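You operate a simulated robot arm through the tools that you are given. There is no shell and no other tool.

You are at the controls of a simulated robot arm. One attempt, no reset.

TASK
Let the sealer cool, then swap its brown strip for the red one.
Fine: heat off, wait till HOT goes out; hang the brown strip on the white block; lock the red one with the yellow catch. Where these are worked on the way, their far stop is far enough and under half their travel is too little: yellow catch.

It is judged by the outcome, as a careful person would: the job done as asked, and still so three seconds after it is handed in. It fails if anything else is knocked over, pushed out of place, dropped, spilled or broken.

THE ROBOT
A 7-joint arm with a two-finger parallel gripper, fixed in place. Base frame: the origin is at the foot of the arm, x ahead of it, y to its left, z up; the work surface is at about z = 0.8. Units: m, degrees, N and s.
With the tool pointing down near the work surface it reaches from about 0.44 to 0.92 m from the base axis. Its first joint turns from -143.0 to 143.0 degrees. Payload 3 kg.
The tool frame sits at the grasp point between the pads (the TCP): z along the fingers, y along the line on which they close. The tips reach 0.03 m beyond it. The gripper opens to 0.094 m. The fingers are 0.028 m wide and 0.01 m thick; the gripper's body (0.05 by 0.096 m) begins 0.055 m behind the TCP.
Orientation is that of the tool frame in the base frame, as a unit quaternion [x, y, z, w]. With the fingers straight down and closing along the base's y, the tool's x points along the base's -x, its y along +y and its z along -z.

THE INTERFACE
- The arm moves only by the tool move_arm. Its argument "increments" is one flat list of numbers, 7 for each row, row after row: the turn, a rotation vector about the tool's x, y, z in degrees, then the shift along the tool's x, y, z in m, then the gripper command, from -1 (shut) to 1 (fully open), values between in proportion. In form: [ax, ay, az, x, y, z, grip, ax, ay, az, x, y, z, grip, ...]. A call has 1 to 20 rows; each row shifts and turns the commanded pose from where the row before left it, along the tool's axes as they then stand. Rows are played at 5 a second. More than 0.05 m and 8.6 degrees between two rows, or a gripper value outside its range, and nothing of the call is played. Where a pose cannot be reached the arm comes as near as it can. A force on the tool above 40 N (or 10 N above the force at the start of the call, whichever is more), or a blocked arm, ends the call early, and 0.2 s more pass. Each finger travels about 0.072 m/s and halts on what it meets, pressing with about 34 N; the grip force reading is that of the motor and also rises with nothing between the fingers. The clock runs only during rows and for 0.2 s after the last one: add rows that do not move to give the fingers time. It gives the time, the measured TCP pose, the force on the tool (base axes), the opening and the grip force at its end, in the units of the frame above (readings bear some noise), with the torque about the TCP (base axes, N m) and any sound that the robot's microphone picked up, and new pictures: "pictures" is both (left out), scene, wrist or none.
- Cameras (640 x 400 px; columns grow to the right, rows downward): "scene" is fixed at [0.4014, 0.652, 1.5245]; the picture's right is [-0.85, -0.53, 0.00], its down [-0.38, 0.61, -0.69] and it looks along [0.37, -0.59, -0.72] (base axes); focal length 292 px, centre (320, 200). "wrist" rides on the gripper at [0.076, 0.014, -0.102] in the tool frame; the picture's right is [-0.18, 0.98, 0.00], its down [-0.75, -0.14, -0.64] and it looks along [-0.63, -0.12, 0.77] (tool axes); focal length 243 px, centre (320, 200). There is no depth. A picture from a camera that has moved, and an enlarged one, comes with that camera's place and axes in the base frame and with its lens.
- zoom(camera, box): a new picture of the part [left, top, right, bottom] of that camera's present view, enlarged. The clock stands still meanwhile.
- hand_in(): hands the job in; it is judged then, once.

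Places have to be worked out from the pictures, the camera data and where the tool is seen. Open the gripper and draw the arm clear of the work before you hand the job in, unless the task says otherwise.

The tools are called after "Call:" as name(argument=value, ...) on one line, values as JSON. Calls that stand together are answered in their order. move_arm: Moves the arm, as the interface text tells. Its arguments: {"type":"object","properties":{"increments":{"type":"array"},"pictures":{"type":"string","enum":["both","scene","wrist","none"]}},"required":["increments"]} The other tools are called the same way: zoom (camera, box) takes an enlarged picture of a part of a camera's view; hand_in () hands the job in.

At the start:

```text
time_s: 0.0
ee_pos: [0.4958, 0.2352, 1.2772]
ee_rot: [-0.001, 1.0, 0.0, 0.0]
contact_force: [-0.3, 0.5, -0.2]
ft_torque: [0.01, 0.0, -0.03]
grip_width: 0.0939
finger_force: 0.1
```

scene: 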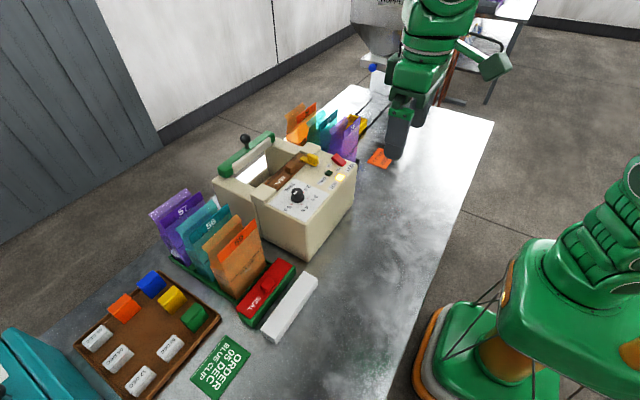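
wrist: 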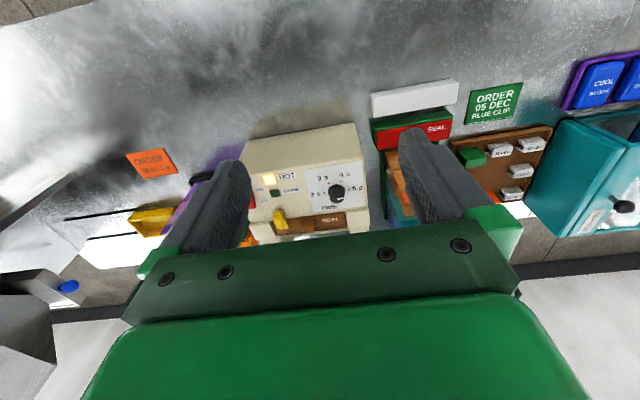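

I start by looking closely at the sealer and the objects near it, before moving anything.

Call:
zoom(camera="scene", box=[200, 100, 400, 260])

Call:
zoom(camera="wrist", box=[230, 110, 390, 250])

Call:
zoom(camera="scene", box=[60, 180, 340, 400])

Call:
zoom(camera="wrist", box=[360, 50, 560, 190])

```text
2.50 times, centred on (300, 180) of scene
camera zoom: at [0.4014, 0.652, 1.5245], right [-0.85, -0.53, 0.0], down [-0.38, 0.61, -0.69], along [0.37, -0.59, -0.72], focal length 731 px, centre (370, 250)
```

zoom: 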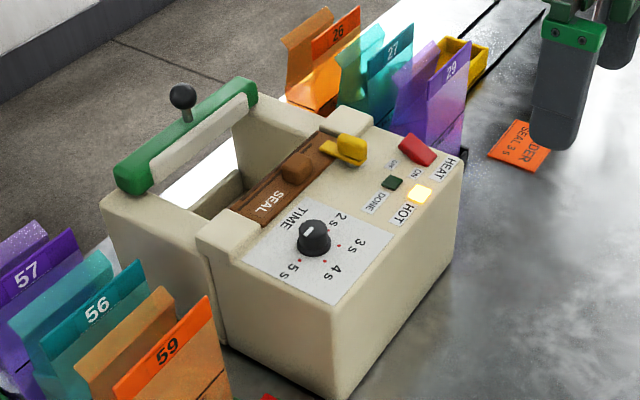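

```text
2.86 times, centred on (310, 180) of wrist
camera zoom: at [0.4207, 0.2509, 1.3809], right [0.18, 0.98, 0.0], down [0.75, -0.14, 0.64], along [0.63, -0.12, -0.77], focal length 693 px, centre (349, 257)
```

zoom: 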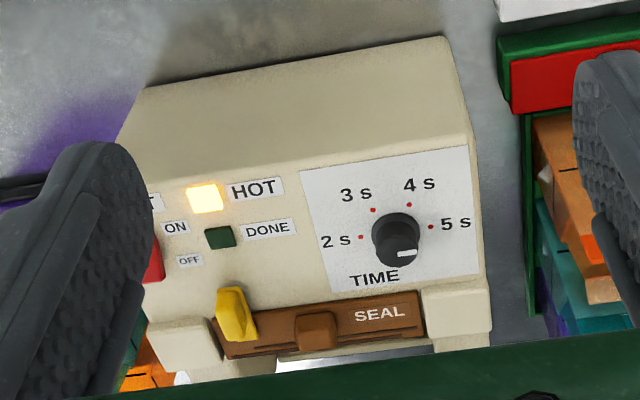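

```text
1.82 times, centred on (200, 290) of scene
camera zoom: at [0.4014, 0.652, 1.5245], right [-0.85, -0.53, 0.0], down [-0.38, 0.61, -0.69], along [0.37, -0.59, -0.72], focal length 531 px, centre (538, 36)
```

zoom: 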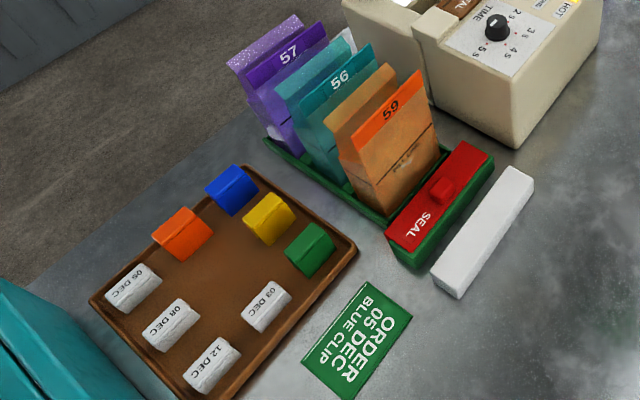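

```text
2.86 times, centred on (460, 120) of wrist
camera zoom: at [0.4207, 0.2509, 1.3809], right [0.18, 0.98, 0.0], down [0.75, -0.14, 0.64], along [0.63, -0.12, -0.77], focal length 693 px, centre (-80, 429)
```

zoom: 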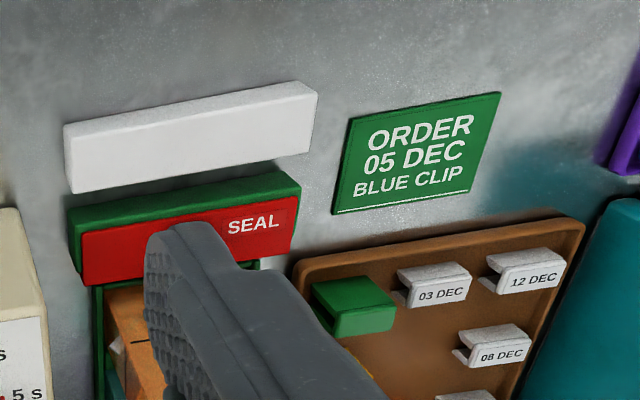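

The sealer stands ahead with HOT lit, with its jaw on the far side. Next I enlarge the catch, the switch, the strip and the two blocks to understand how each one works.

Call:
zoom(camera="scene", box=[256, 135, 360, 200])

Call:
zoom(camera="scene", box=[230, 245, 326, 350])

Call:
zoom(camera="wrist", box=[260, 190, 380, 250])

```text
6.15 times, centred on (308, 168) of scene
camera zoom: at [0.4014, 0.652, 1.5245], right [-0.85, -0.53, 0.0], down [-0.38, 0.61, -0.69], along [0.37, -0.59, -0.72], focal length 1798 px, centre (394, 400)
```

zoom: 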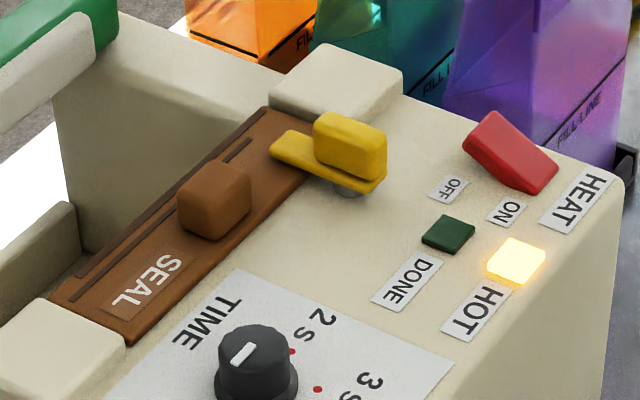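

```text
3.81 times, centred on (278, 298) of scene
camera zoom: at [0.4014, 0.652, 1.5245], right [-0.85, -0.53, 0.0], down [-0.38, 0.61, -0.69], along [0.37, -0.59, -0.72], focal length 1113 px, centre (480, -171)
```

zoom: 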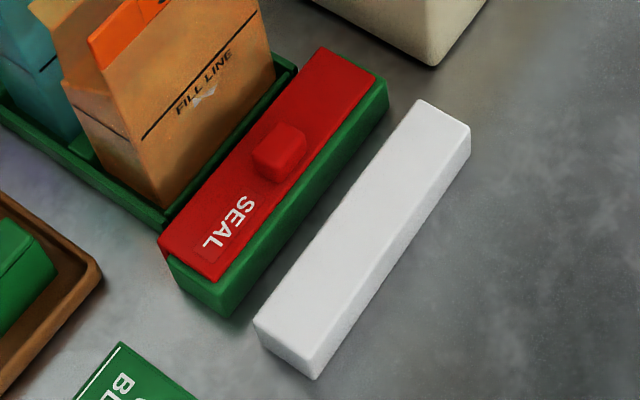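

```text
5.33 times, centred on (320, 220) of wrist
camera zoom: at [0.4207, 0.2509, 1.3809], right [0.18, 0.98, 0.0], down [0.75, -0.14, 0.64], along [0.63, -0.12, -0.77], focal length 1294 px, centre (320, 93)
```

zoom: 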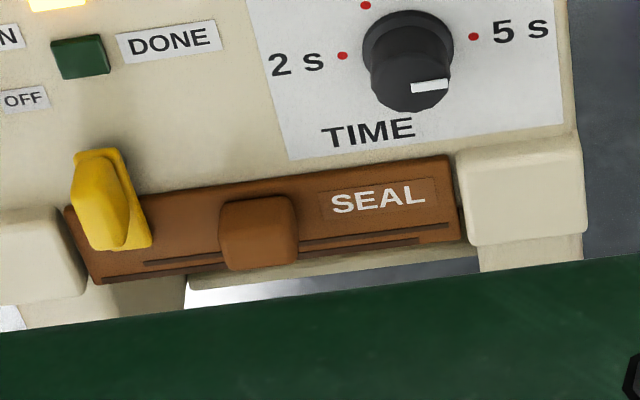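

The red HEAT rocker is down on its ON (-x) end and high on its OFF (+x) end, at about x 0.70–0.74, y 0.025. The yellow catch is at about (0.79, 0.09), with its finger over the brown strip. I move to a viewpoint closer to the sealer top to look before touching anything.

Call:
move_arm(increments=[0, 0, 0, -0.0173, -0.0225, 0.0262, 1, 0, 0, 0, -0.0173, -0.0225, 0.0262, 1, 0, 0, 0, -0.0173, -0.0225, 0.0262, 1, 0, 0, 0, -0.0173, -0.0225, 0.0262, 1, 0, 0, 0, -0.0173, -0.0225, 0.0262, 1, 0, 0, 0, -0.0173, -0.0225, 0.0262, 1, 0, 0, 0, 0, 0, 0, 1])

```text
time_s: 1.6
ee_pos: [0.6007, 0.0995, 1.1198]
ee_rot: [-0.001, 1.0, 0.0, 0.0]
contact_force: [0.7, -0.3, 0.2]
ft_torque: [0.02, 0.01, 0.04]
grip_width: 0.094
finger_force: 0.1
camera wrist: at [0.5254, 0.115, 1.2236], right [0.18, 0.98, 0.0], down [0.75, -0.14, 0.64], along [0.63, -0.12, -0.77], focal length 243 px, centre (320, 200)
```

scene: 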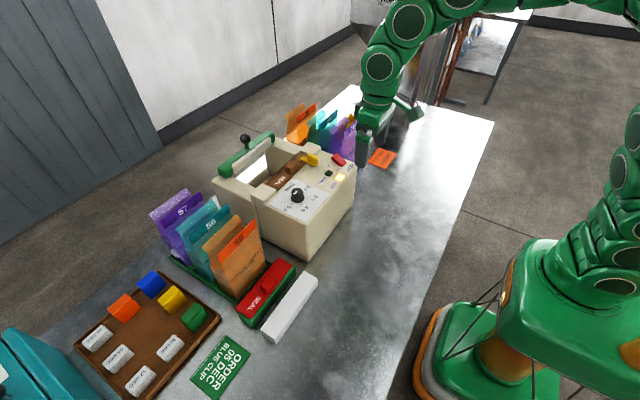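
wrist: 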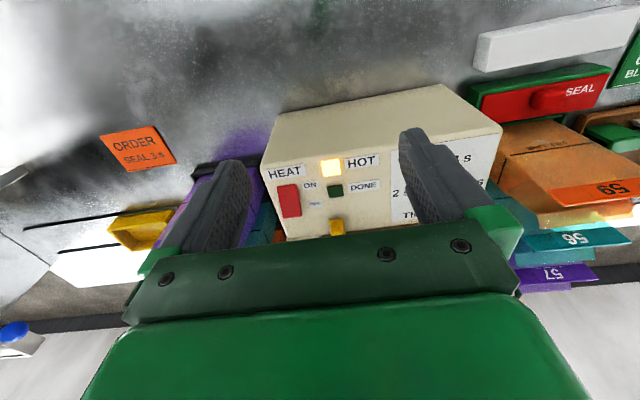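

The HEAT rocker is visible between the fingers. I zoom in to fix its exact position and to see the red strip and the white block from this side.

Call:
zoom(camera="wrist", box=[250, 140, 390, 240])

Call:
zoom(camera="wrist", box=[450, 10, 640, 140])

Call:
zoom(camera="wrist", box=[90, 110, 290, 250])

```text
4.00 times, centred on (320, 190) of wrist
camera zoom: at [0.5254, 0.115, 1.2236], right [0.18, 0.98, 0.0], down [0.75, -0.14, 0.64], along [0.63, -0.12, -0.77], focal length 970 px, centre (320, 240)
```

zoom: 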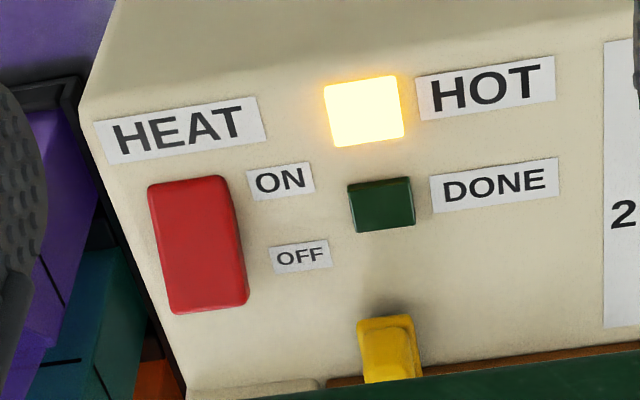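

```text
3.08 times, centred on (545, 75) of wrist
camera zoom: at [0.5254, 0.115, 1.2236], right [0.18, 0.98, 0.0], down [0.75, -0.14, 0.64], along [0.63, -0.12, -0.77], focal length 746 px, centre (-372, 585)
```

zoom: 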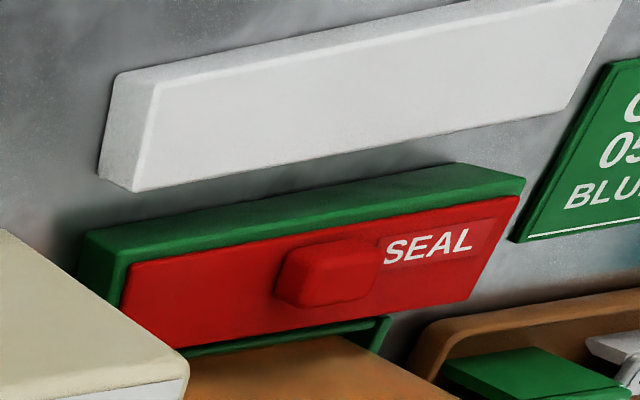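

```text
2.86 times, centred on (190, 180) of wrist
camera zoom: at [0.5254, 0.115, 1.2236], right [0.18, 0.98, 0.0], down [0.75, -0.14, 0.64], along [0.63, -0.12, -0.77], focal length 693 px, centre (691, 257)
```

zoom: 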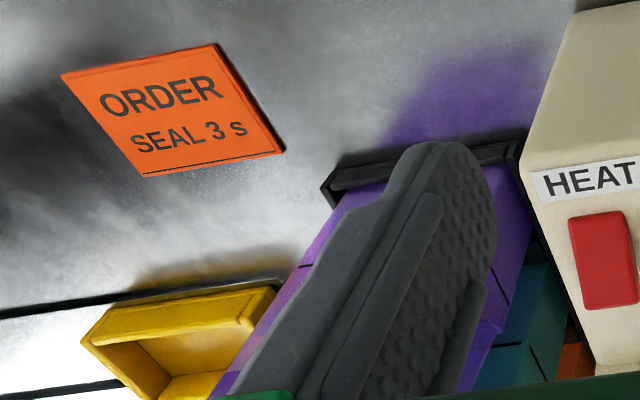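

The rocker spans x ≈ 0.70–0.747 at y ≈ 0.033, and its high OFF end is at z ≈ 0.98. I shut the fingers and move to about 4 cm above the OFF end.

Call:
move_arm(increments=[0, 0, 0, -0.0283, -0.0135, 0.013, -1, 0, 0, 0, -0.0283, -0.0135, 0.013, -1, 0, 0, 0, -0.0283, -0.0135, 0.013, -1, 0, 0, 0, -0.0283, -0.0135, 0.013, -1, 0, 0, 0, -0.0283, -0.0135, 0.013, -1, 0, 0, 0, 0, 0, 0, -1])

Call:
zoom(camera="scene", box=[290, 110, 400, 200])

```text
time_s: 3.0
ee_pos: [0.7421, 0.0317, 1.0569]
ee_rot: [-0.001, 1.0, 0.0, 0.0]
contact_force: [0.1, 0.9, 0.1]
ft_torque: [0.03, 0.01, -0.01]
grip_width: 0.0002
finger_force: 33.3
camera wrist: at [0.6653, 0.0481, 1.1601], right [0.18, 0.98, 0.0], down [0.75, -0.14, 0.64], along [0.63, -0.12, -0.77], focal length 243 px, centre (320, 200)
```

scene: 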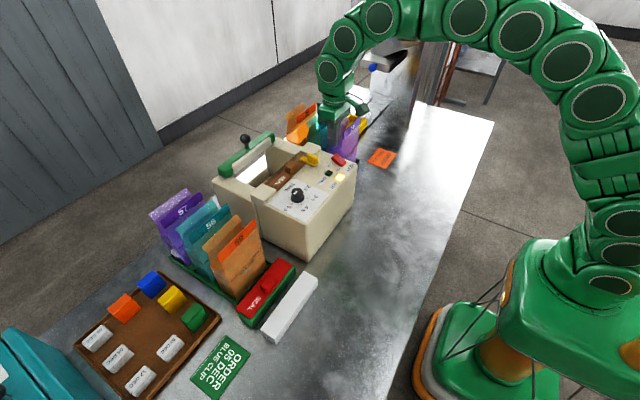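
wrist: 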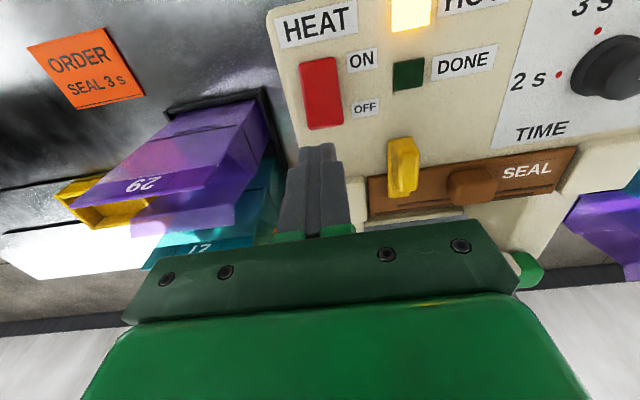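

```text
4.44 times, centred on (345, 155) of scene
camera zoom: at [0.4014, 0.652, 1.5245], right [-0.85, -0.53, 0.0], down [-0.38, 0.61, -0.69], along [0.37, -0.59, -0.72], focal length 1299 px, centre (209, 400)
```

zoom: 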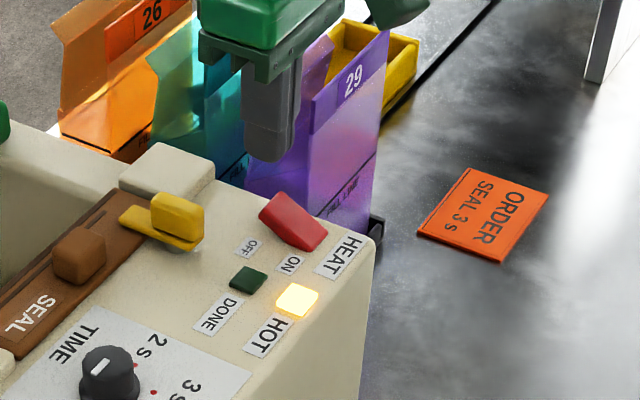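

The shut fingertips are right over the OFF end of the rocker, as both pictures confirm. I shift 5 mm outward and lower to just touching.

Call:
move_arm(increments=[0, 0, 0, -0.005, 0, 0.015, -1, 0, 0, 0, 0, 0, 0.015, -1, 0, 0, 0, 0, 0, 0.01, -1, 0, 0, 0, 0, 0, 0.004, -1])

Call:
zoom(camera="scene", box=[290, 110, 400, 200])

```text
time_s: 3.8
ee_pos: [0.7479, 0.032, 1.0228]
ee_rot: [-0.001, 1.0, 0.0, 0.004]
contact_force: [-5.7, -0.9, 12.5]
ft_torque: [0.04, 0.26, 0.03]
grip_width: 0.0
finger_force: 32.6
stopped in row 4: the force on the tool passed its limit at 59 N (the readings are from after the stop); the commanded pose is now the measured one
camera wrist: at [0.6704, 0.0485, 1.1252], right [0.18, 0.98, 0.0], down [0.75, -0.14, 0.65], along [0.64, -0.12, -0.76], focal length 243 px, centre (320, 200)
```

scene: 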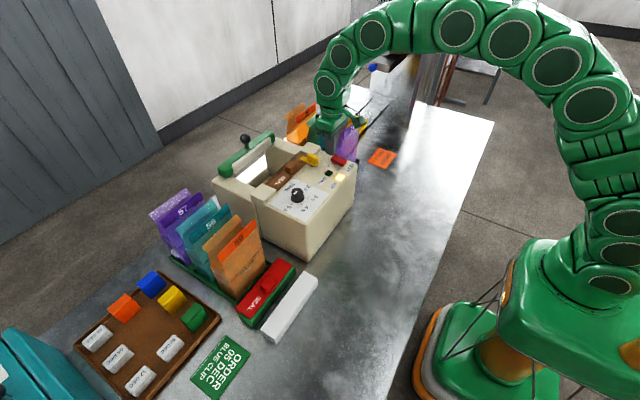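
wrist: 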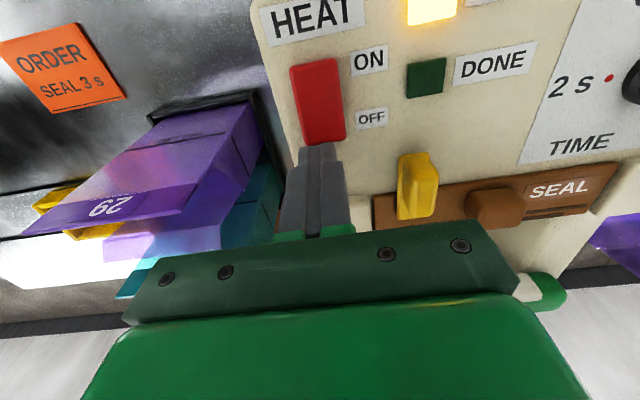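

```text
4.44 times, centred on (345, 155) of scene
camera zoom: at [0.4014, 0.652, 1.5245], right [-0.85, -0.53, 0.0], down [-0.38, 0.61, -0.69], along [0.37, -0.59, -0.72], focal length 1299 px, centre (209, 400)
```

zoom: 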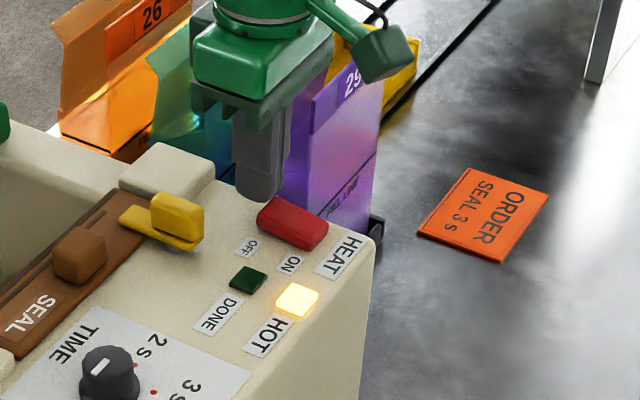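

The fingertips met the rocker at tip z ≈ 0.993, higher than I estimated, and it now looks level. I press on slowly in 2 mm steps to tip it fully to OFF.

Call:
move_arm(increments=[0, 0, 0, 0, 0, 0.002, -1, 0, 0, 0, 0, 0, 0.002, -1, 0, 0, 0, 0, 0, 0.002, -1, 0, 0, 0, 0, 0, 0.002, -1])

Call:
zoom(camera="scene", box=[290, 110, 400, 200])

```text
time_s: 4.3
ee_pos: [0.7487, 0.0334, 1.0236]
ee_rot: [-0.002, 1.0, 0.0, 0.004]
contact_force: [-6.3, -0.2, 10.1]
ft_torque: [-0.01, 0.25, 0.01]
grip_width: 0.0001
finger_force: 32.9
stopped in row 2: the force on the tool passed its limit at 45 N (the readings are from after the stop); the commanded pose is now the measured one
camera wrist: at [0.6702, 0.0484, 1.125], right [0.18, 0.98, 0.0], down [0.75, -0.14, 0.65], along [0.64, -0.12, -0.76], focal length 243 px, centre (320, 200)
```

scene: 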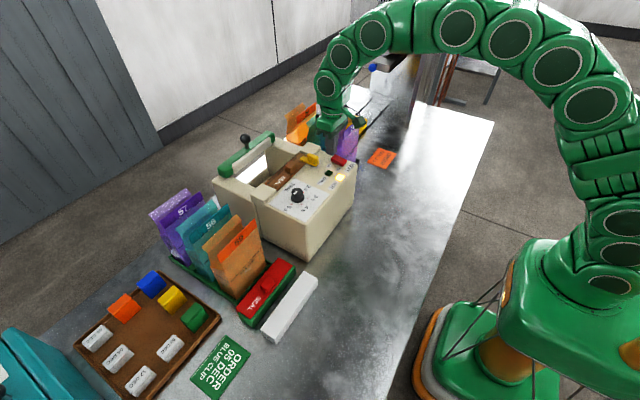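
wrist: 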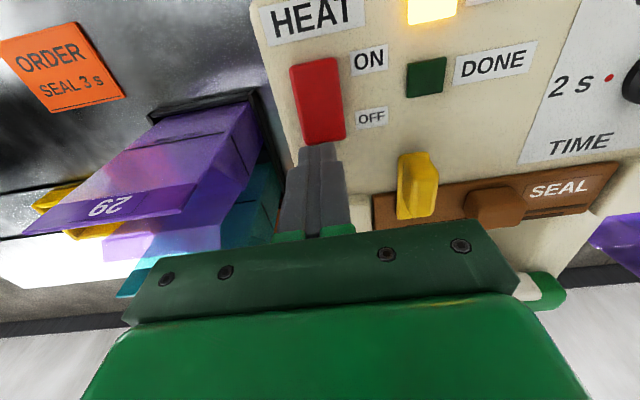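

```text
4.44 times, centred on (345, 155) of scene
camera zoom: at [0.4014, 0.652, 1.5245], right [-0.85, -0.53, 0.0], down [-0.38, 0.61, -0.69], along [0.37, -0.59, -0.72], focal length 1299 px, centre (209, 400)
```

zoom: 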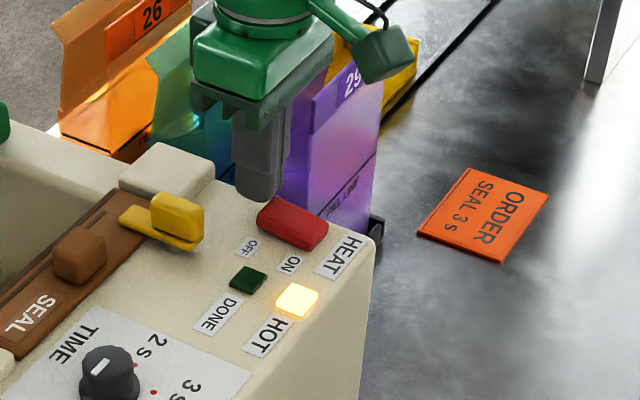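

The tip is now meeting a hard stop, so I lift 4 cm to see which way the rocker lies.

Call:
move_arm(increments=[0, 0, 0, 0, 0, -0.01, -1, 0, 0, 0, 0, 0, -0.015, -1, 0, 0, 0, 0, 0, -0.02, -1, 0, 0, 0, 0, 0, 0, -1])

Call:
zoom(camera="scene", box=[310, 130, 380, 190])

Call:
zoom(camera="wrist", box=[250, 0, 450, 150])

```text
time_s: 5.3
ee_pos: [0.7462, 0.0343, 1.0654]
ee_rot: [-0.001, 1.0, 0.0, 0.005]
contact_force: [-0.4, 1.1, 0.0]
ft_torque: [-0.01, 0.03, 0.0]
grip_width: 0.0
finger_force: 33.4
camera wrist: at [0.6699, 0.0491, 1.1684], right [0.18, 0.98, 0.0], down [0.75, -0.14, 0.65], along [0.64, -0.12, -0.76], focal length 243 px, centre (320, 200)
```

scene: 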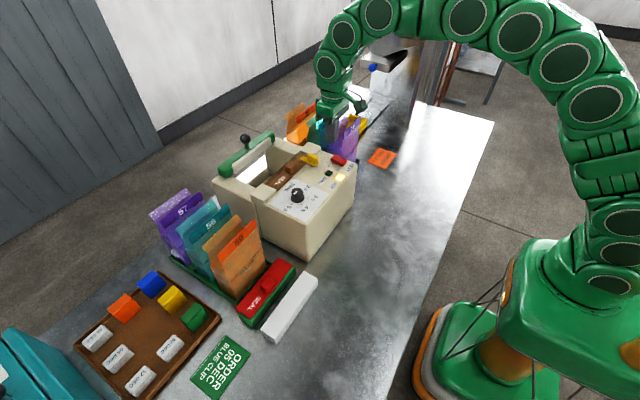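
wrist: 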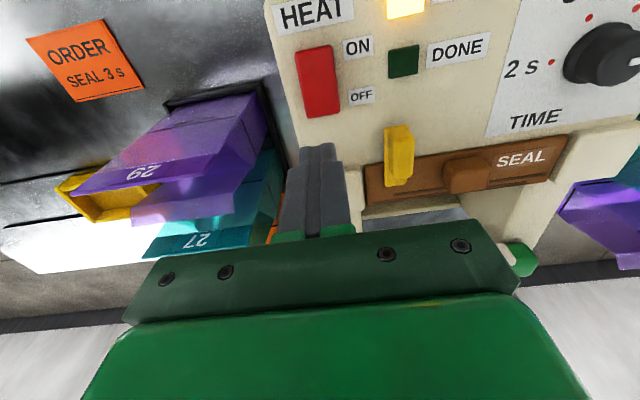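

```text
6.67 times, centred on (345, 160) of scene
camera zoom: at [0.4014, 0.652, 1.5245], right [-0.85, -0.53, 0.0], down [-0.38, 0.61, -0.69], along [0.37, -0.59, -0.72], focal length 1948 px, centre (153, 467)
```

zoom: 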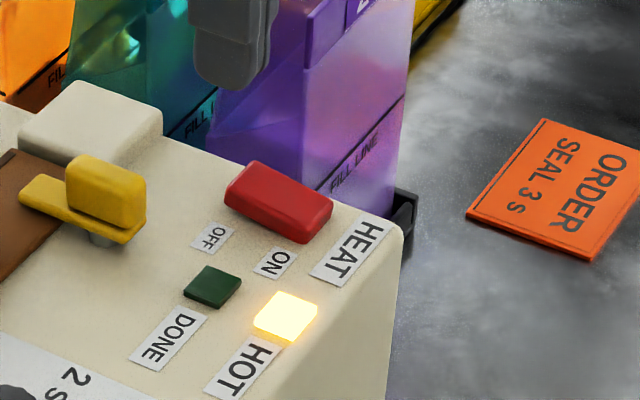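

```text
2.67 times, centred on (350, 75) of wrist
camera zoom: at [0.6699, 0.0491, 1.1684], right [0.18, 0.98, 0.0], down [0.75, -0.14, 0.65], along [0.64, -0.12, -0.76], focal length 647 px, centre (240, 533)
```

zoom: 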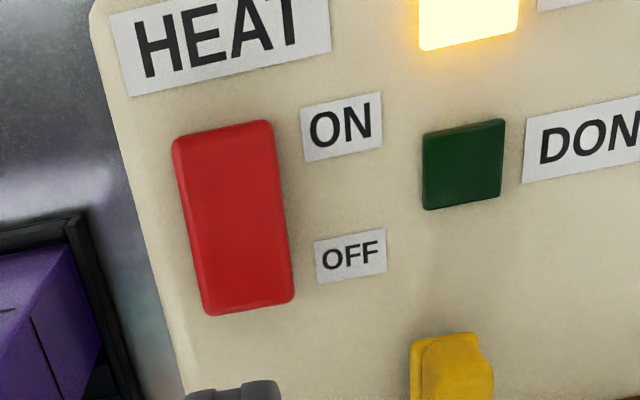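

It is unclear whether the rocker is fully over, so I enlarge it further in both views.

Call:
zoom(camera="scene", box=[325, 145, 365, 172])

Call:
zoom(camera="wrist", box=[280, 30, 380, 130])

```text
14.81 times, centred on (345, 158) of scene
camera zoom: at [0.4014, 0.652, 1.5245], right [-0.85, -0.53, 0.0], down [-0.38, 0.61, -0.69], along [0.37, -0.59, -0.72], focal length 4330 px, centre (-50, 815)
```

zoom: 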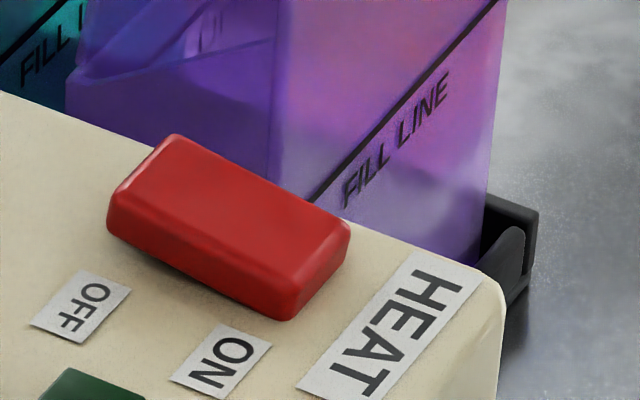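

```text
4.00 times, centred on (330, 80) of wrist
camera zoom: at [0.6699, 0.0491, 1.1684], right [0.18, 0.98, 0.0], down [0.75, -0.14, 0.65], along [0.64, -0.12, -0.76], focal length 970 px, centre (280, 680)
```

zoom: 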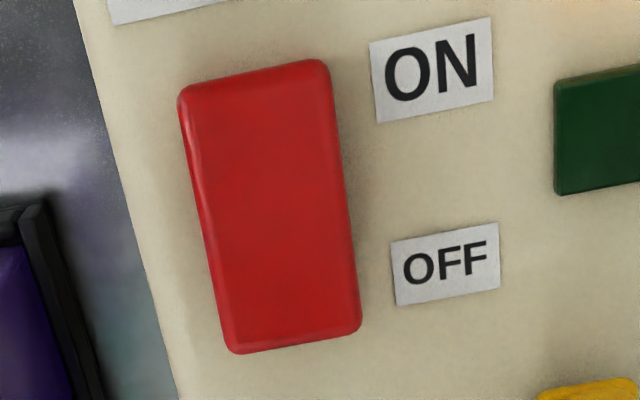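

The rocker has swung only part of the way and still slopes down toward ON. I press the OFF end again, this time slowly in 1 mm steps so the force stays moderate.

Call:
move_arm(increments=[0, 0, 0, -0.001, -0.001, 0.02, -1, 0, 0, 0, 0, 0, 0.015, -1, 0, 0, 0, 0, 0, 0.004, -1, 0, 0, 0, 0, 0, 0.001, -1, 0, 0, 0, 0, 0, 0.001, -1, 0, 0, 0, 0, 0, 0.001, -1, 0, 0, 0, 0, 0, 0.001, -1, 0, 0, 0, 0, 0, 0.001, -1, 0, 0, 0, 0, 0, 0.001, -1, 0, 0, 0, 0, 0, 0.001, -1, 0, 0, 0, 0, 0, 0.001, -1, 0, 0, 0, 0, 0, 0.001, -1, 0, 0, 0, 0, 0, 0.001, -1])

Call:
zoom(camera="scene", box=[325, 145, 365, 172])

```text
time_s: 7.8
ee_pos: [0.7481, 0.0326, 1.0221]
ee_rot: [-0.001, 1.0, -0.001, 0.006]
contact_force: [-4.1, 0.6, 10.0]
ft_torque: [-0.02, 0.25, 0.01]
grip_width: 0.0
finger_force: 32.7
stopped in row 12: the force on the tool passed its limit at 44 N (the readings are from after the stop); the commanded pose is now the measured one
camera wrist: at [0.6714, 0.0477, 1.1248], right [0.18, 0.98, 0.0], down [0.75, -0.14, 0.65], along [0.64, -0.12, -0.76], focal length 243 px, centre (320, 200)
```

scene: 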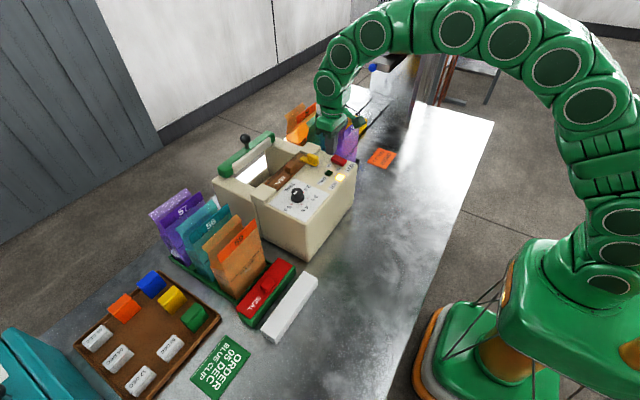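
wrist: 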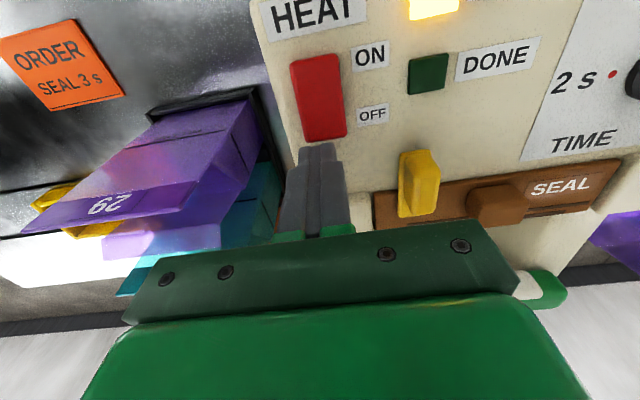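

```text
14.81 times, centred on (345, 158) of scene
camera zoom: at [0.4014, 0.652, 1.5245], right [-0.85, -0.53, 0.0], down [-0.38, 0.61, -0.69], along [0.37, -0.59, -0.72], focal length 4330 px, centre (-50, 815)
```

zoom: 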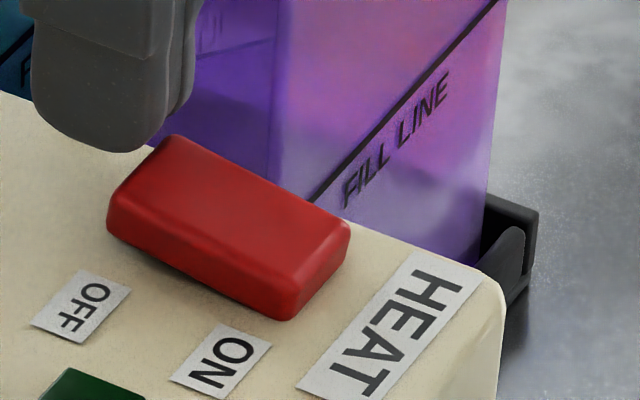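

The rocker is now against a firm stop (44 N with no movement), having swung about 20° from ON. I lift clear and use the cooling time to look closely at the white and green blocks, keeping an eye on the HOT lamp.

Call:
move_arm(increments=[0, 0, 0, 0, 0, -0.03, -1, 0, 0, 0, 0, 0, -0.04, -1, 0, 0, 0, 0, 0, -0.04, -1, 0, 0, 0, 0.0185, 0.0352, 0.0108, 1, 0, 0, 0, 0.0185, 0.0352, 0.0108, 1, 0, 0, 0, 0.0185, 0.0352, 0.0108, 1, 0, 0, 0, 0.0185, 0.0352, 0.0108, 1, 0, 0, 0, 0.0185, 0.0352, 0.0108, 1, 0, 0, 0, 0.0185, 0.0352, 0.0108, 1, 0, 0, 0, 0.0185, 0.0352, 0.0108, 1, 0, 0, 0, 0.0185, 0.0352, 0.0108, 1, 0, 0, 0, 0.0185, 0.0352, 0.0108, 1, 0, 0, 0, 0.0185, 0.0352, 0.0108, 1, 0, 0, 0, 0.0185, 0.0352, 0.0108, 1, 0, 0, 0, 0.0185, 0.0352, 0.0108, 1, 0, 0, 0, 0, 0, 0, 1])

Call:
zoom(camera="scene", box=[300, 135, 370, 190])

Call:
zoom(camera="wrist", box=[240, 100, 420, 240])

```text
time_s: 11.2
ee_pos: [0.5264, 0.4531, 0.9997]
ee_rot: [-0.001, 1.0, 0.0, 0.007]
contact_force: [0.2, -0.3, 0.3]
ft_torque: [0.01, 0.03, 0.02]
grip_width: 0.094
finger_force: 0.0
camera wrist: at [0.4502, 0.4684, 1.1025], right [0.18, 0.98, 0.0], down [0.75, -0.14, 0.65], along [0.64, -0.12, -0.76], focal length 243 px, centre (320, 200)
```

scene: 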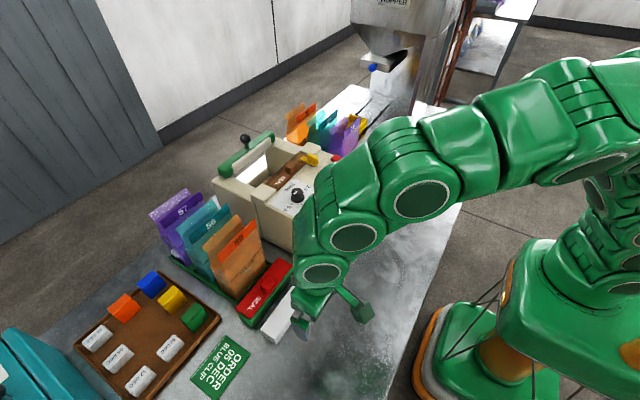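
wrist: 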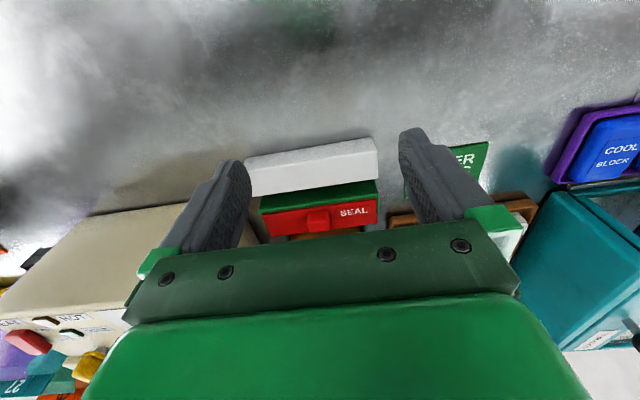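

```text
7.27 times, centred on (335, 162) of scene
camera zoom: at [0.4014, 0.652, 1.5245], right [-0.85, -0.53, 0.0], down [-0.38, 0.61, -0.69], along [0.37, -0.59, -0.72], focal length 2126 px, centre (211, 473)
```

zoom: 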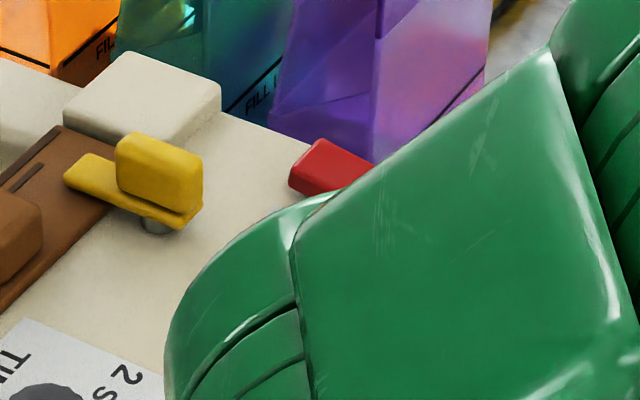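

```text
2.86 times, centred on (330, 170) of wrist
camera zoom: at [0.4502, 0.4684, 1.1025], right [0.18, 0.98, 0.0], down [0.75, -0.14, 0.65], along [0.64, -0.12, -0.76], focal length 693 px, centre (291, 286)
```

zoom: 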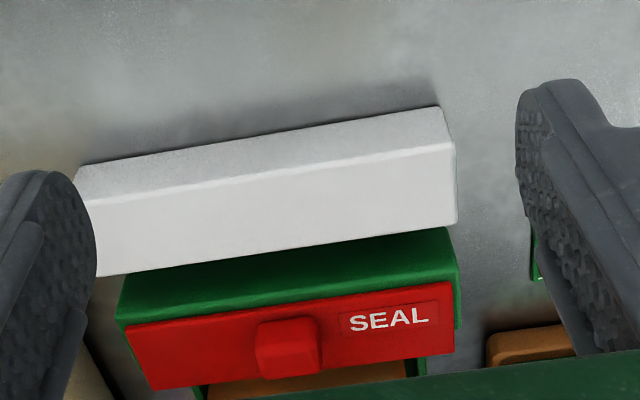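

In the wrist picture the lamp next to "HOT" looks dark at the lower left. I zoom in to check that and the rocker.

Call:
zoom(camera="wrist", box=[0, 290, 130, 395])

Call:
zoom(camera="wrist", box=[540, 90, 640, 360])

```text
3.81 times, centred on (65, 342) of wrist
camera zoom: at [0.4502, 0.4684, 1.1025], right [0.18, 0.98, 0.0], down [0.75, -0.14, 0.65], along [0.64, -0.12, -0.76], focal length 924 px, centre (1291, -343)
```

zoom: 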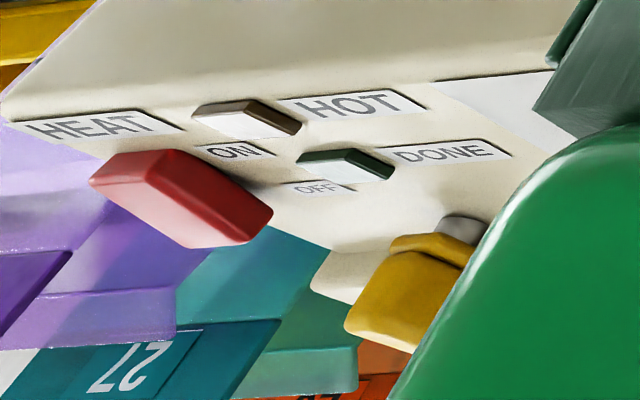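

```text
1.48 times, centred on (590, 225) of wrist
camera zoom: at [0.4502, 0.4684, 1.1025], right [0.18, 0.98, 0.0], down [0.75, -0.14, 0.65], along [0.64, -0.12, -0.76], focal length 359 px, centre (-80, 163)
```

zoom: 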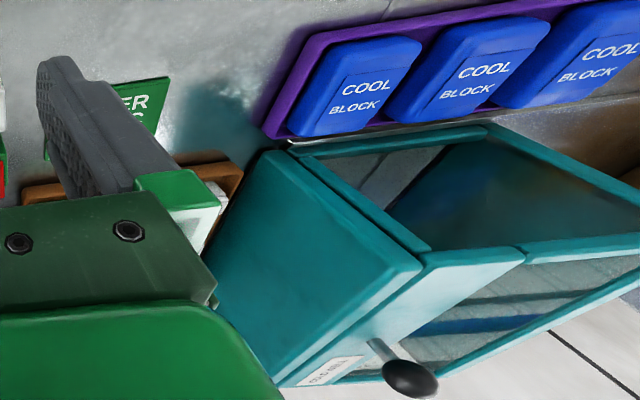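

HOT is out, so the switch is properly OFF and the sealer has cooled. Next I check the strip's cross-section at the near end of the green block, to learn how it hangs.

Call:
zoom(camera="scene", box=[232, 285, 280, 325])

Call:
zoom(camera="scene", box=[255, 145, 315, 195])

Call:
zoom(camera="wrist", box=[245, 170, 395, 245])

```text
10.00 times, centred on (256, 305) of scene
camera zoom: at [0.4014, 0.652, 1.5245], right [-0.85, -0.53, 0.0], down [-0.38, 0.61, -0.69], along [0.37, -0.59, -0.72], focal length 2922 px, centre (960, -850)
```

zoom: 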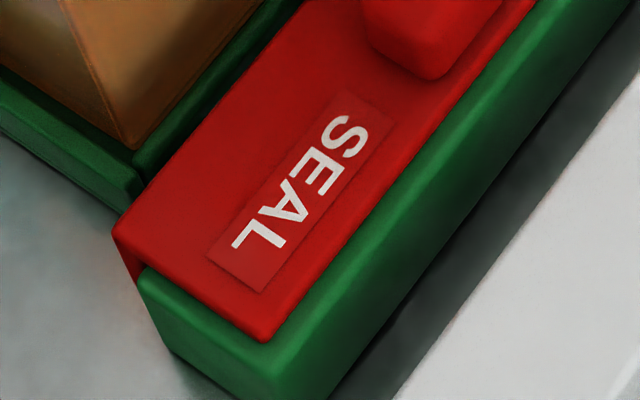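

```text
8.00 times, centred on (285, 170) of scene
camera zoom: at [0.4014, 0.652, 1.5245], right [-0.85, -0.53, 0.0], down [-0.38, 0.61, -0.69], along [0.37, -0.59, -0.72], focal length 2338 px, centre (600, 440)
```

zoom: 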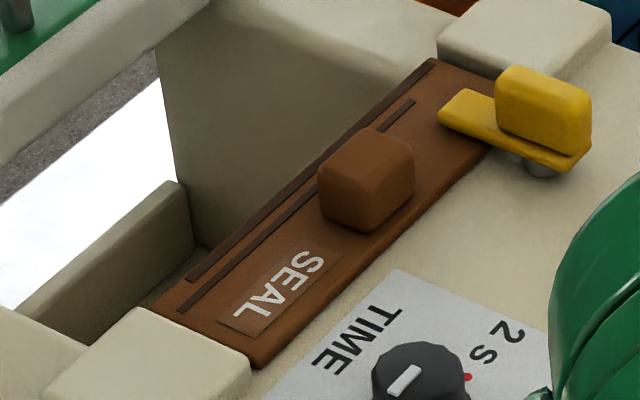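

```text
4.27 times, centred on (320, 208) of wrist
camera zoom: at [0.4502, 0.4684, 1.1025], right [0.18, 0.98, 0.0], down [0.75, -0.14, 0.65], along [0.64, -0.12, -0.76], focal length 1035 px, centre (320, 168)
```

zoom: 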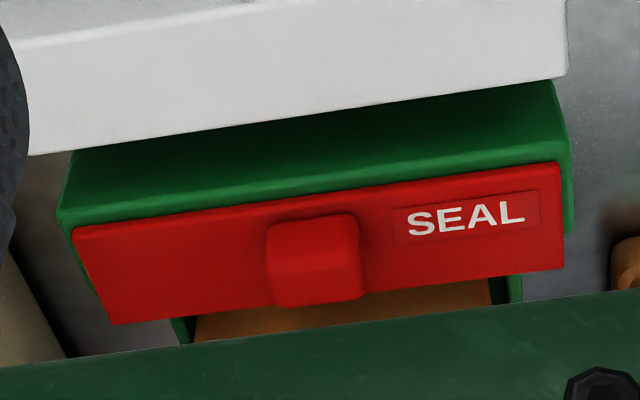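

The strips are angle sections: a top plate with a lip hanging down on the +x side, with "SEAL" at the +y end. So the brown one should hang with its lip over the white block's +x face. I now return above the sealer, correct the small tilt, and look closely at the catch.

Call:
move_arm(increments=[0, 0.8, 0, -0.0177, -0.036, -0.0109, 1, 0, 0, 0, -0.0177, -0.036, -0.0109, 1, 0, 0, 0, -0.0177, -0.036, -0.0109, 1, 0, 0, 0, -0.0177, -0.036, -0.0109, 1, 0, 0, 0, -0.0177, -0.036, -0.0109, 1, 0, 0, 0, -0.0177, -0.036, -0.0109, 1, 0, 0, 0, -0.0177, -0.036, -0.0109, 1, 0, 0, 0, -0.0177, -0.036, -0.0109, 1, 0, 0, 0, -0.0177, -0.036, -0.0109, 1, 0, 0, 0, 0, 0, 0, 1])

Call:
zoom(camera="wrist", box=[220, 130, 420, 245])

Call:
zoom(camera="scene", box=[280, 140, 340, 190])

```text
time_s: 13.4
ee_pos: [0.6864, 0.1304, 1.0969]
ee_rot: [0.0, 1.0, 0.0, 0.0]
contact_force: [-0.4, 0.0, -0.8]
ft_torque: [-0.02, 0.01, 0.01]
grip_width: 0.0939
finger_force: 0.0
camera wrist: at [0.6112, 0.1454, 1.2001], right [0.18, 0.98, 0.0], down [0.76, -0.14, 0.64], along [0.63, -0.12, -0.77], focal length 243 px, centre (320, 200)
```

scene: 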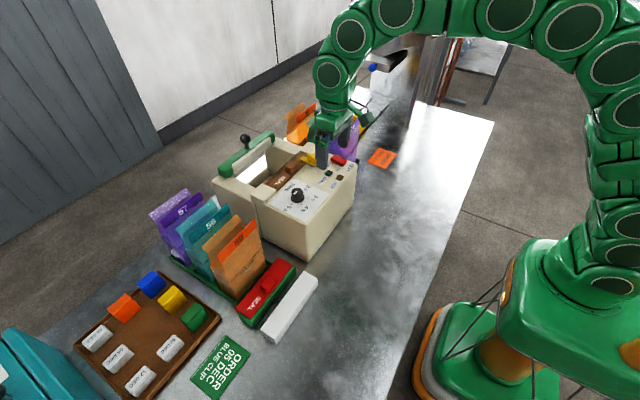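
wrist: 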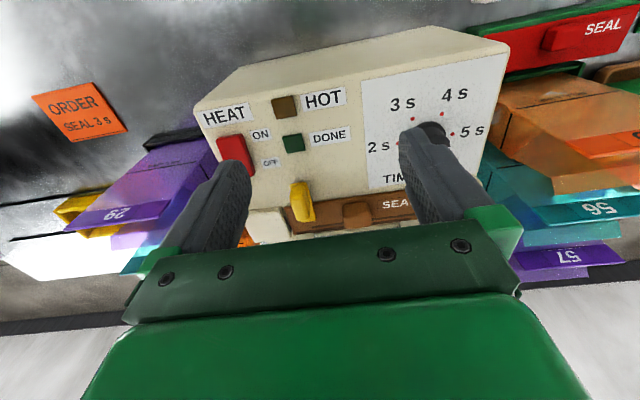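

```text
3.20 times, centred on (320, 188) of wrist
camera zoom: at [0.6112, 0.1454, 1.2001], right [0.18, 0.98, 0.0], down [0.76, -0.14, 0.64], along [0.63, -0.12, -0.77], focal length 776 px, centre (320, 240)
```

zoom: 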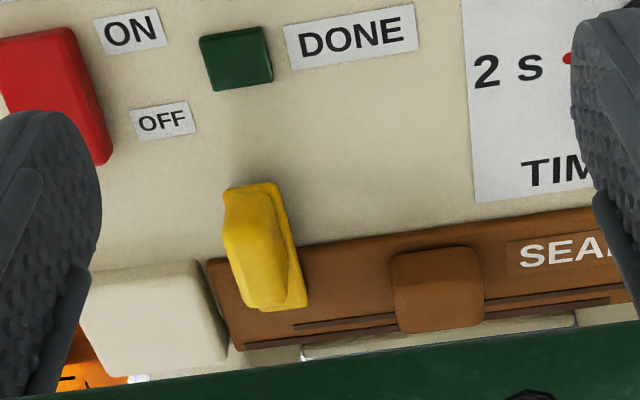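

```text
8.00 times, centred on (310, 165) of scene
camera zoom: at [0.4014, 0.652, 1.5245], right [-0.85, -0.53, 0.0], down [-0.38, 0.61, -0.69], along [0.37, -0.59, -0.72], focal length 2338 px, centre (400, 480)
```

zoom: 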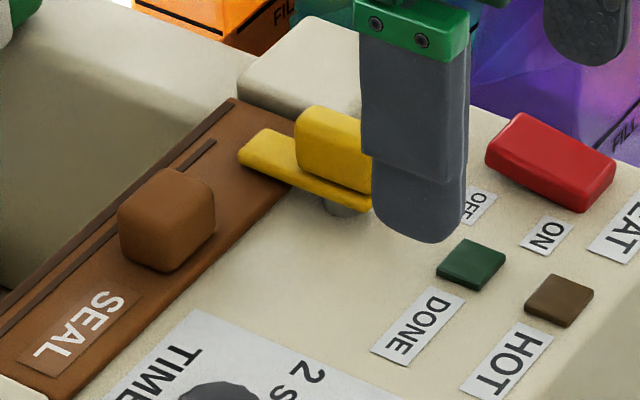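

HOT is clearly out. The catch's pivot post is at about (0.770, 0.091), with its handle bar on top at z ≈ 0.99–1.01 and its finger pointing +x over the strip. I narrow the opening to about 36 mm, hover over the pivot and check alignment.

Call:
move_arm(increments=[0, 0, 0, -0.0279, -0.0135, 0.011, -0.234, 0, 0, 0, -0.0279, -0.0135, 0.011, -0.234, 0, 0, 0, -0.0279, -0.0135, 0.011, -0.234, 0, 0, 0, 0, 0, 0, -0.234])

Call:
zoom(camera="wrist", box=[260, 80, 400, 180])

Call:
zoom(camera="scene", box=[280, 130, 340, 180])

```text
time_s: 14.4
ee_pos: [0.7696, 0.0912, 1.0657]
ee_rot: [-0.001, 1.0, 0.0, 0.0]
contact_force: [-0.3, -0.2, 0.3]
ft_torque: [0.0, 0.0, 0.0]
grip_width: 0.0361
finger_force: 0.1
camera wrist: at [0.6938, 0.1052, 1.1684], right [0.18, 0.98, 0.0], down [0.75, -0.14, 0.64], along [0.63, -0.12, -0.77], focal length 243 px, centre (320, 200)
```

scene: 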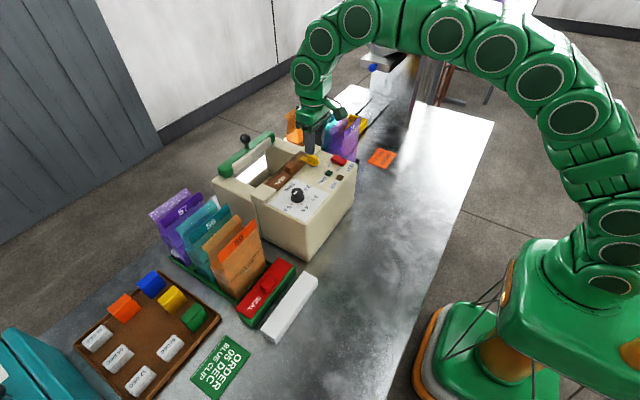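
wrist: 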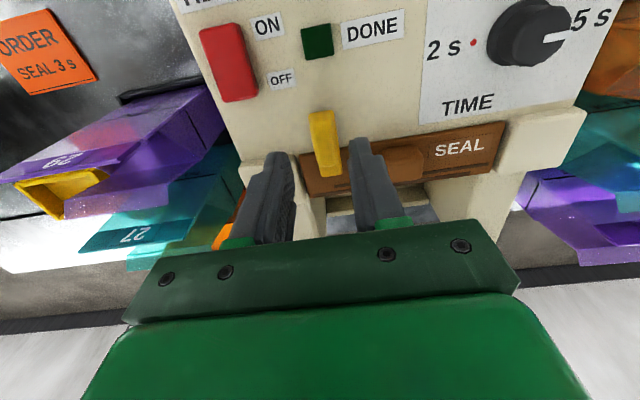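

```text
4.00 times, centred on (330, 130) of wrist
camera zoom: at [0.6938, 0.1052, 1.1684], right [0.18, 0.98, 0.0], down [0.75, -0.14, 0.64], along [0.63, -0.12, -0.77], focal length 970 px, centre (280, 480)
```

zoom: 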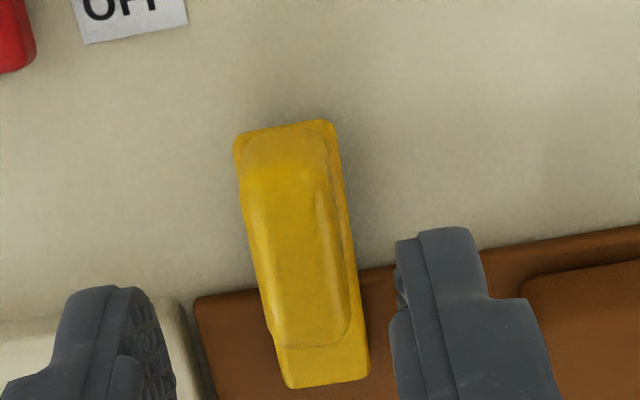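

```text
8.00 times, centred on (310, 155) of scene
camera zoom: at [0.4014, 0.652, 1.5245], right [-0.85, -0.53, 0.0], down [-0.38, 0.61, -0.69], along [0.37, -0.59, -0.72], focal length 2338 px, centre (400, 560)
```

zoom: 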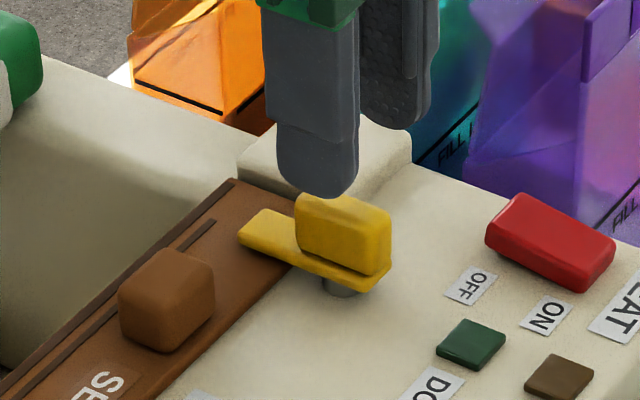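

In this close view the catch runs along x at y ≈ 0.0935, from x 0.758 to 0.814, with the pivot at x ≈ 0.774. I centre on the pivot, narrow the fingers a little, go down so the tips stop just above the plate (z ≈ 0.995), and close on the handle.

Call:
move_arm(increments=[0, 0, 0, -0.0044, 0.0023, 0.0, -0.362, 0, 0, 0, 0, 0, 0.014, -0.362, 0, 0, 0, 0, 0, 0.014, -0.362, 0, 0, 0, 0, 0, 0.012, -0.362, 0, 0, 0, 0, 0, 0, -0.362])

Call:
zoom(camera="scene", box=[280, 130, 340, 180])

Call:
zoom(camera="wrist", box=[260, 100, 400, 200])

```text
time_s: 15.6
ee_pos: [0.7739, 0.0922, 1.0246]
ee_rot: [-0.001, 1.0, 0.0, -0.001]
contact_force: [0.3, 0.0, -0.1]
ft_torque: [0.0, 0.03, 0.0]
grip_width: 0.0299
finger_force: 0.0
camera wrist: at [0.6975, 0.1079, 1.1282], right [0.18, 0.98, 0.0], down [0.75, -0.14, 0.64], along [0.63, -0.12, -0.77], focal length 243 px, centre (320, 200)
```

scene: 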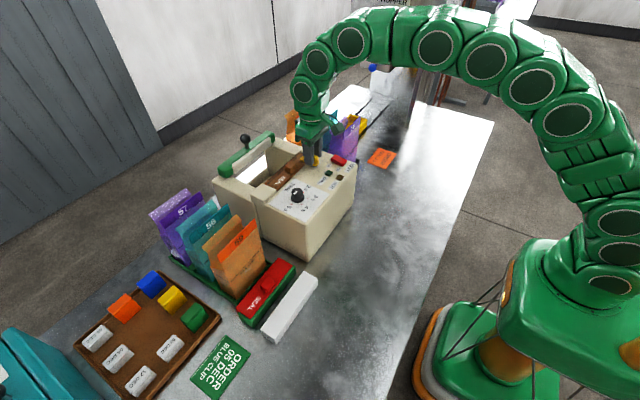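
wrist: 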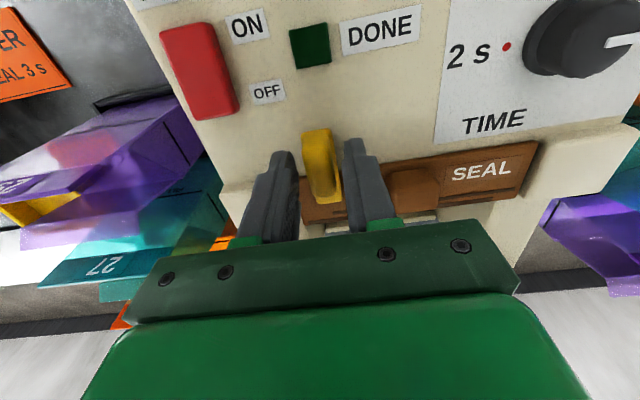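

```text
8.00 times, centred on (310, 155) of scene
camera zoom: at [0.4014, 0.652, 1.5245], right [-0.85, -0.53, 0.0], down [-0.38, 0.61, -0.69], along [0.37, -0.59, -0.72], focal length 2338 px, centre (400, 560)
```

zoom: 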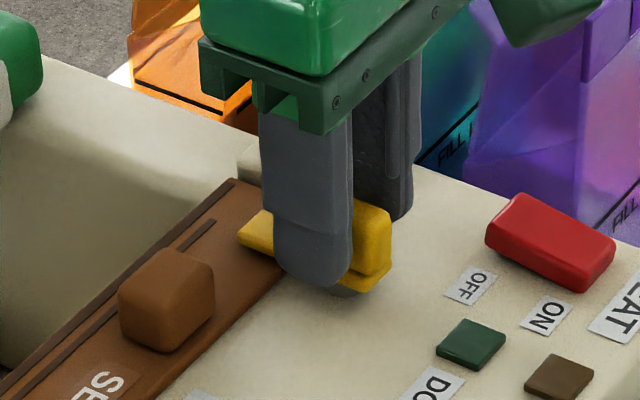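

```text
4.00 times, centred on (330, 150) of wrist
camera zoom: at [0.6975, 0.1079, 1.1282], right [0.18, 0.98, 0.0], down [0.75, -0.14, 0.64], along [0.63, -0.12, -0.77], focal length 970 px, centre (280, 400)
```

zoom: 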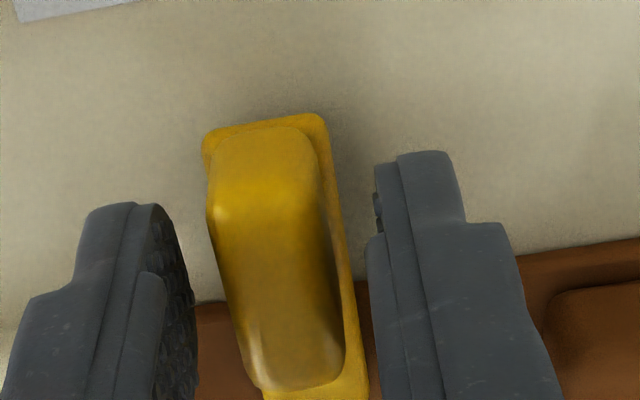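

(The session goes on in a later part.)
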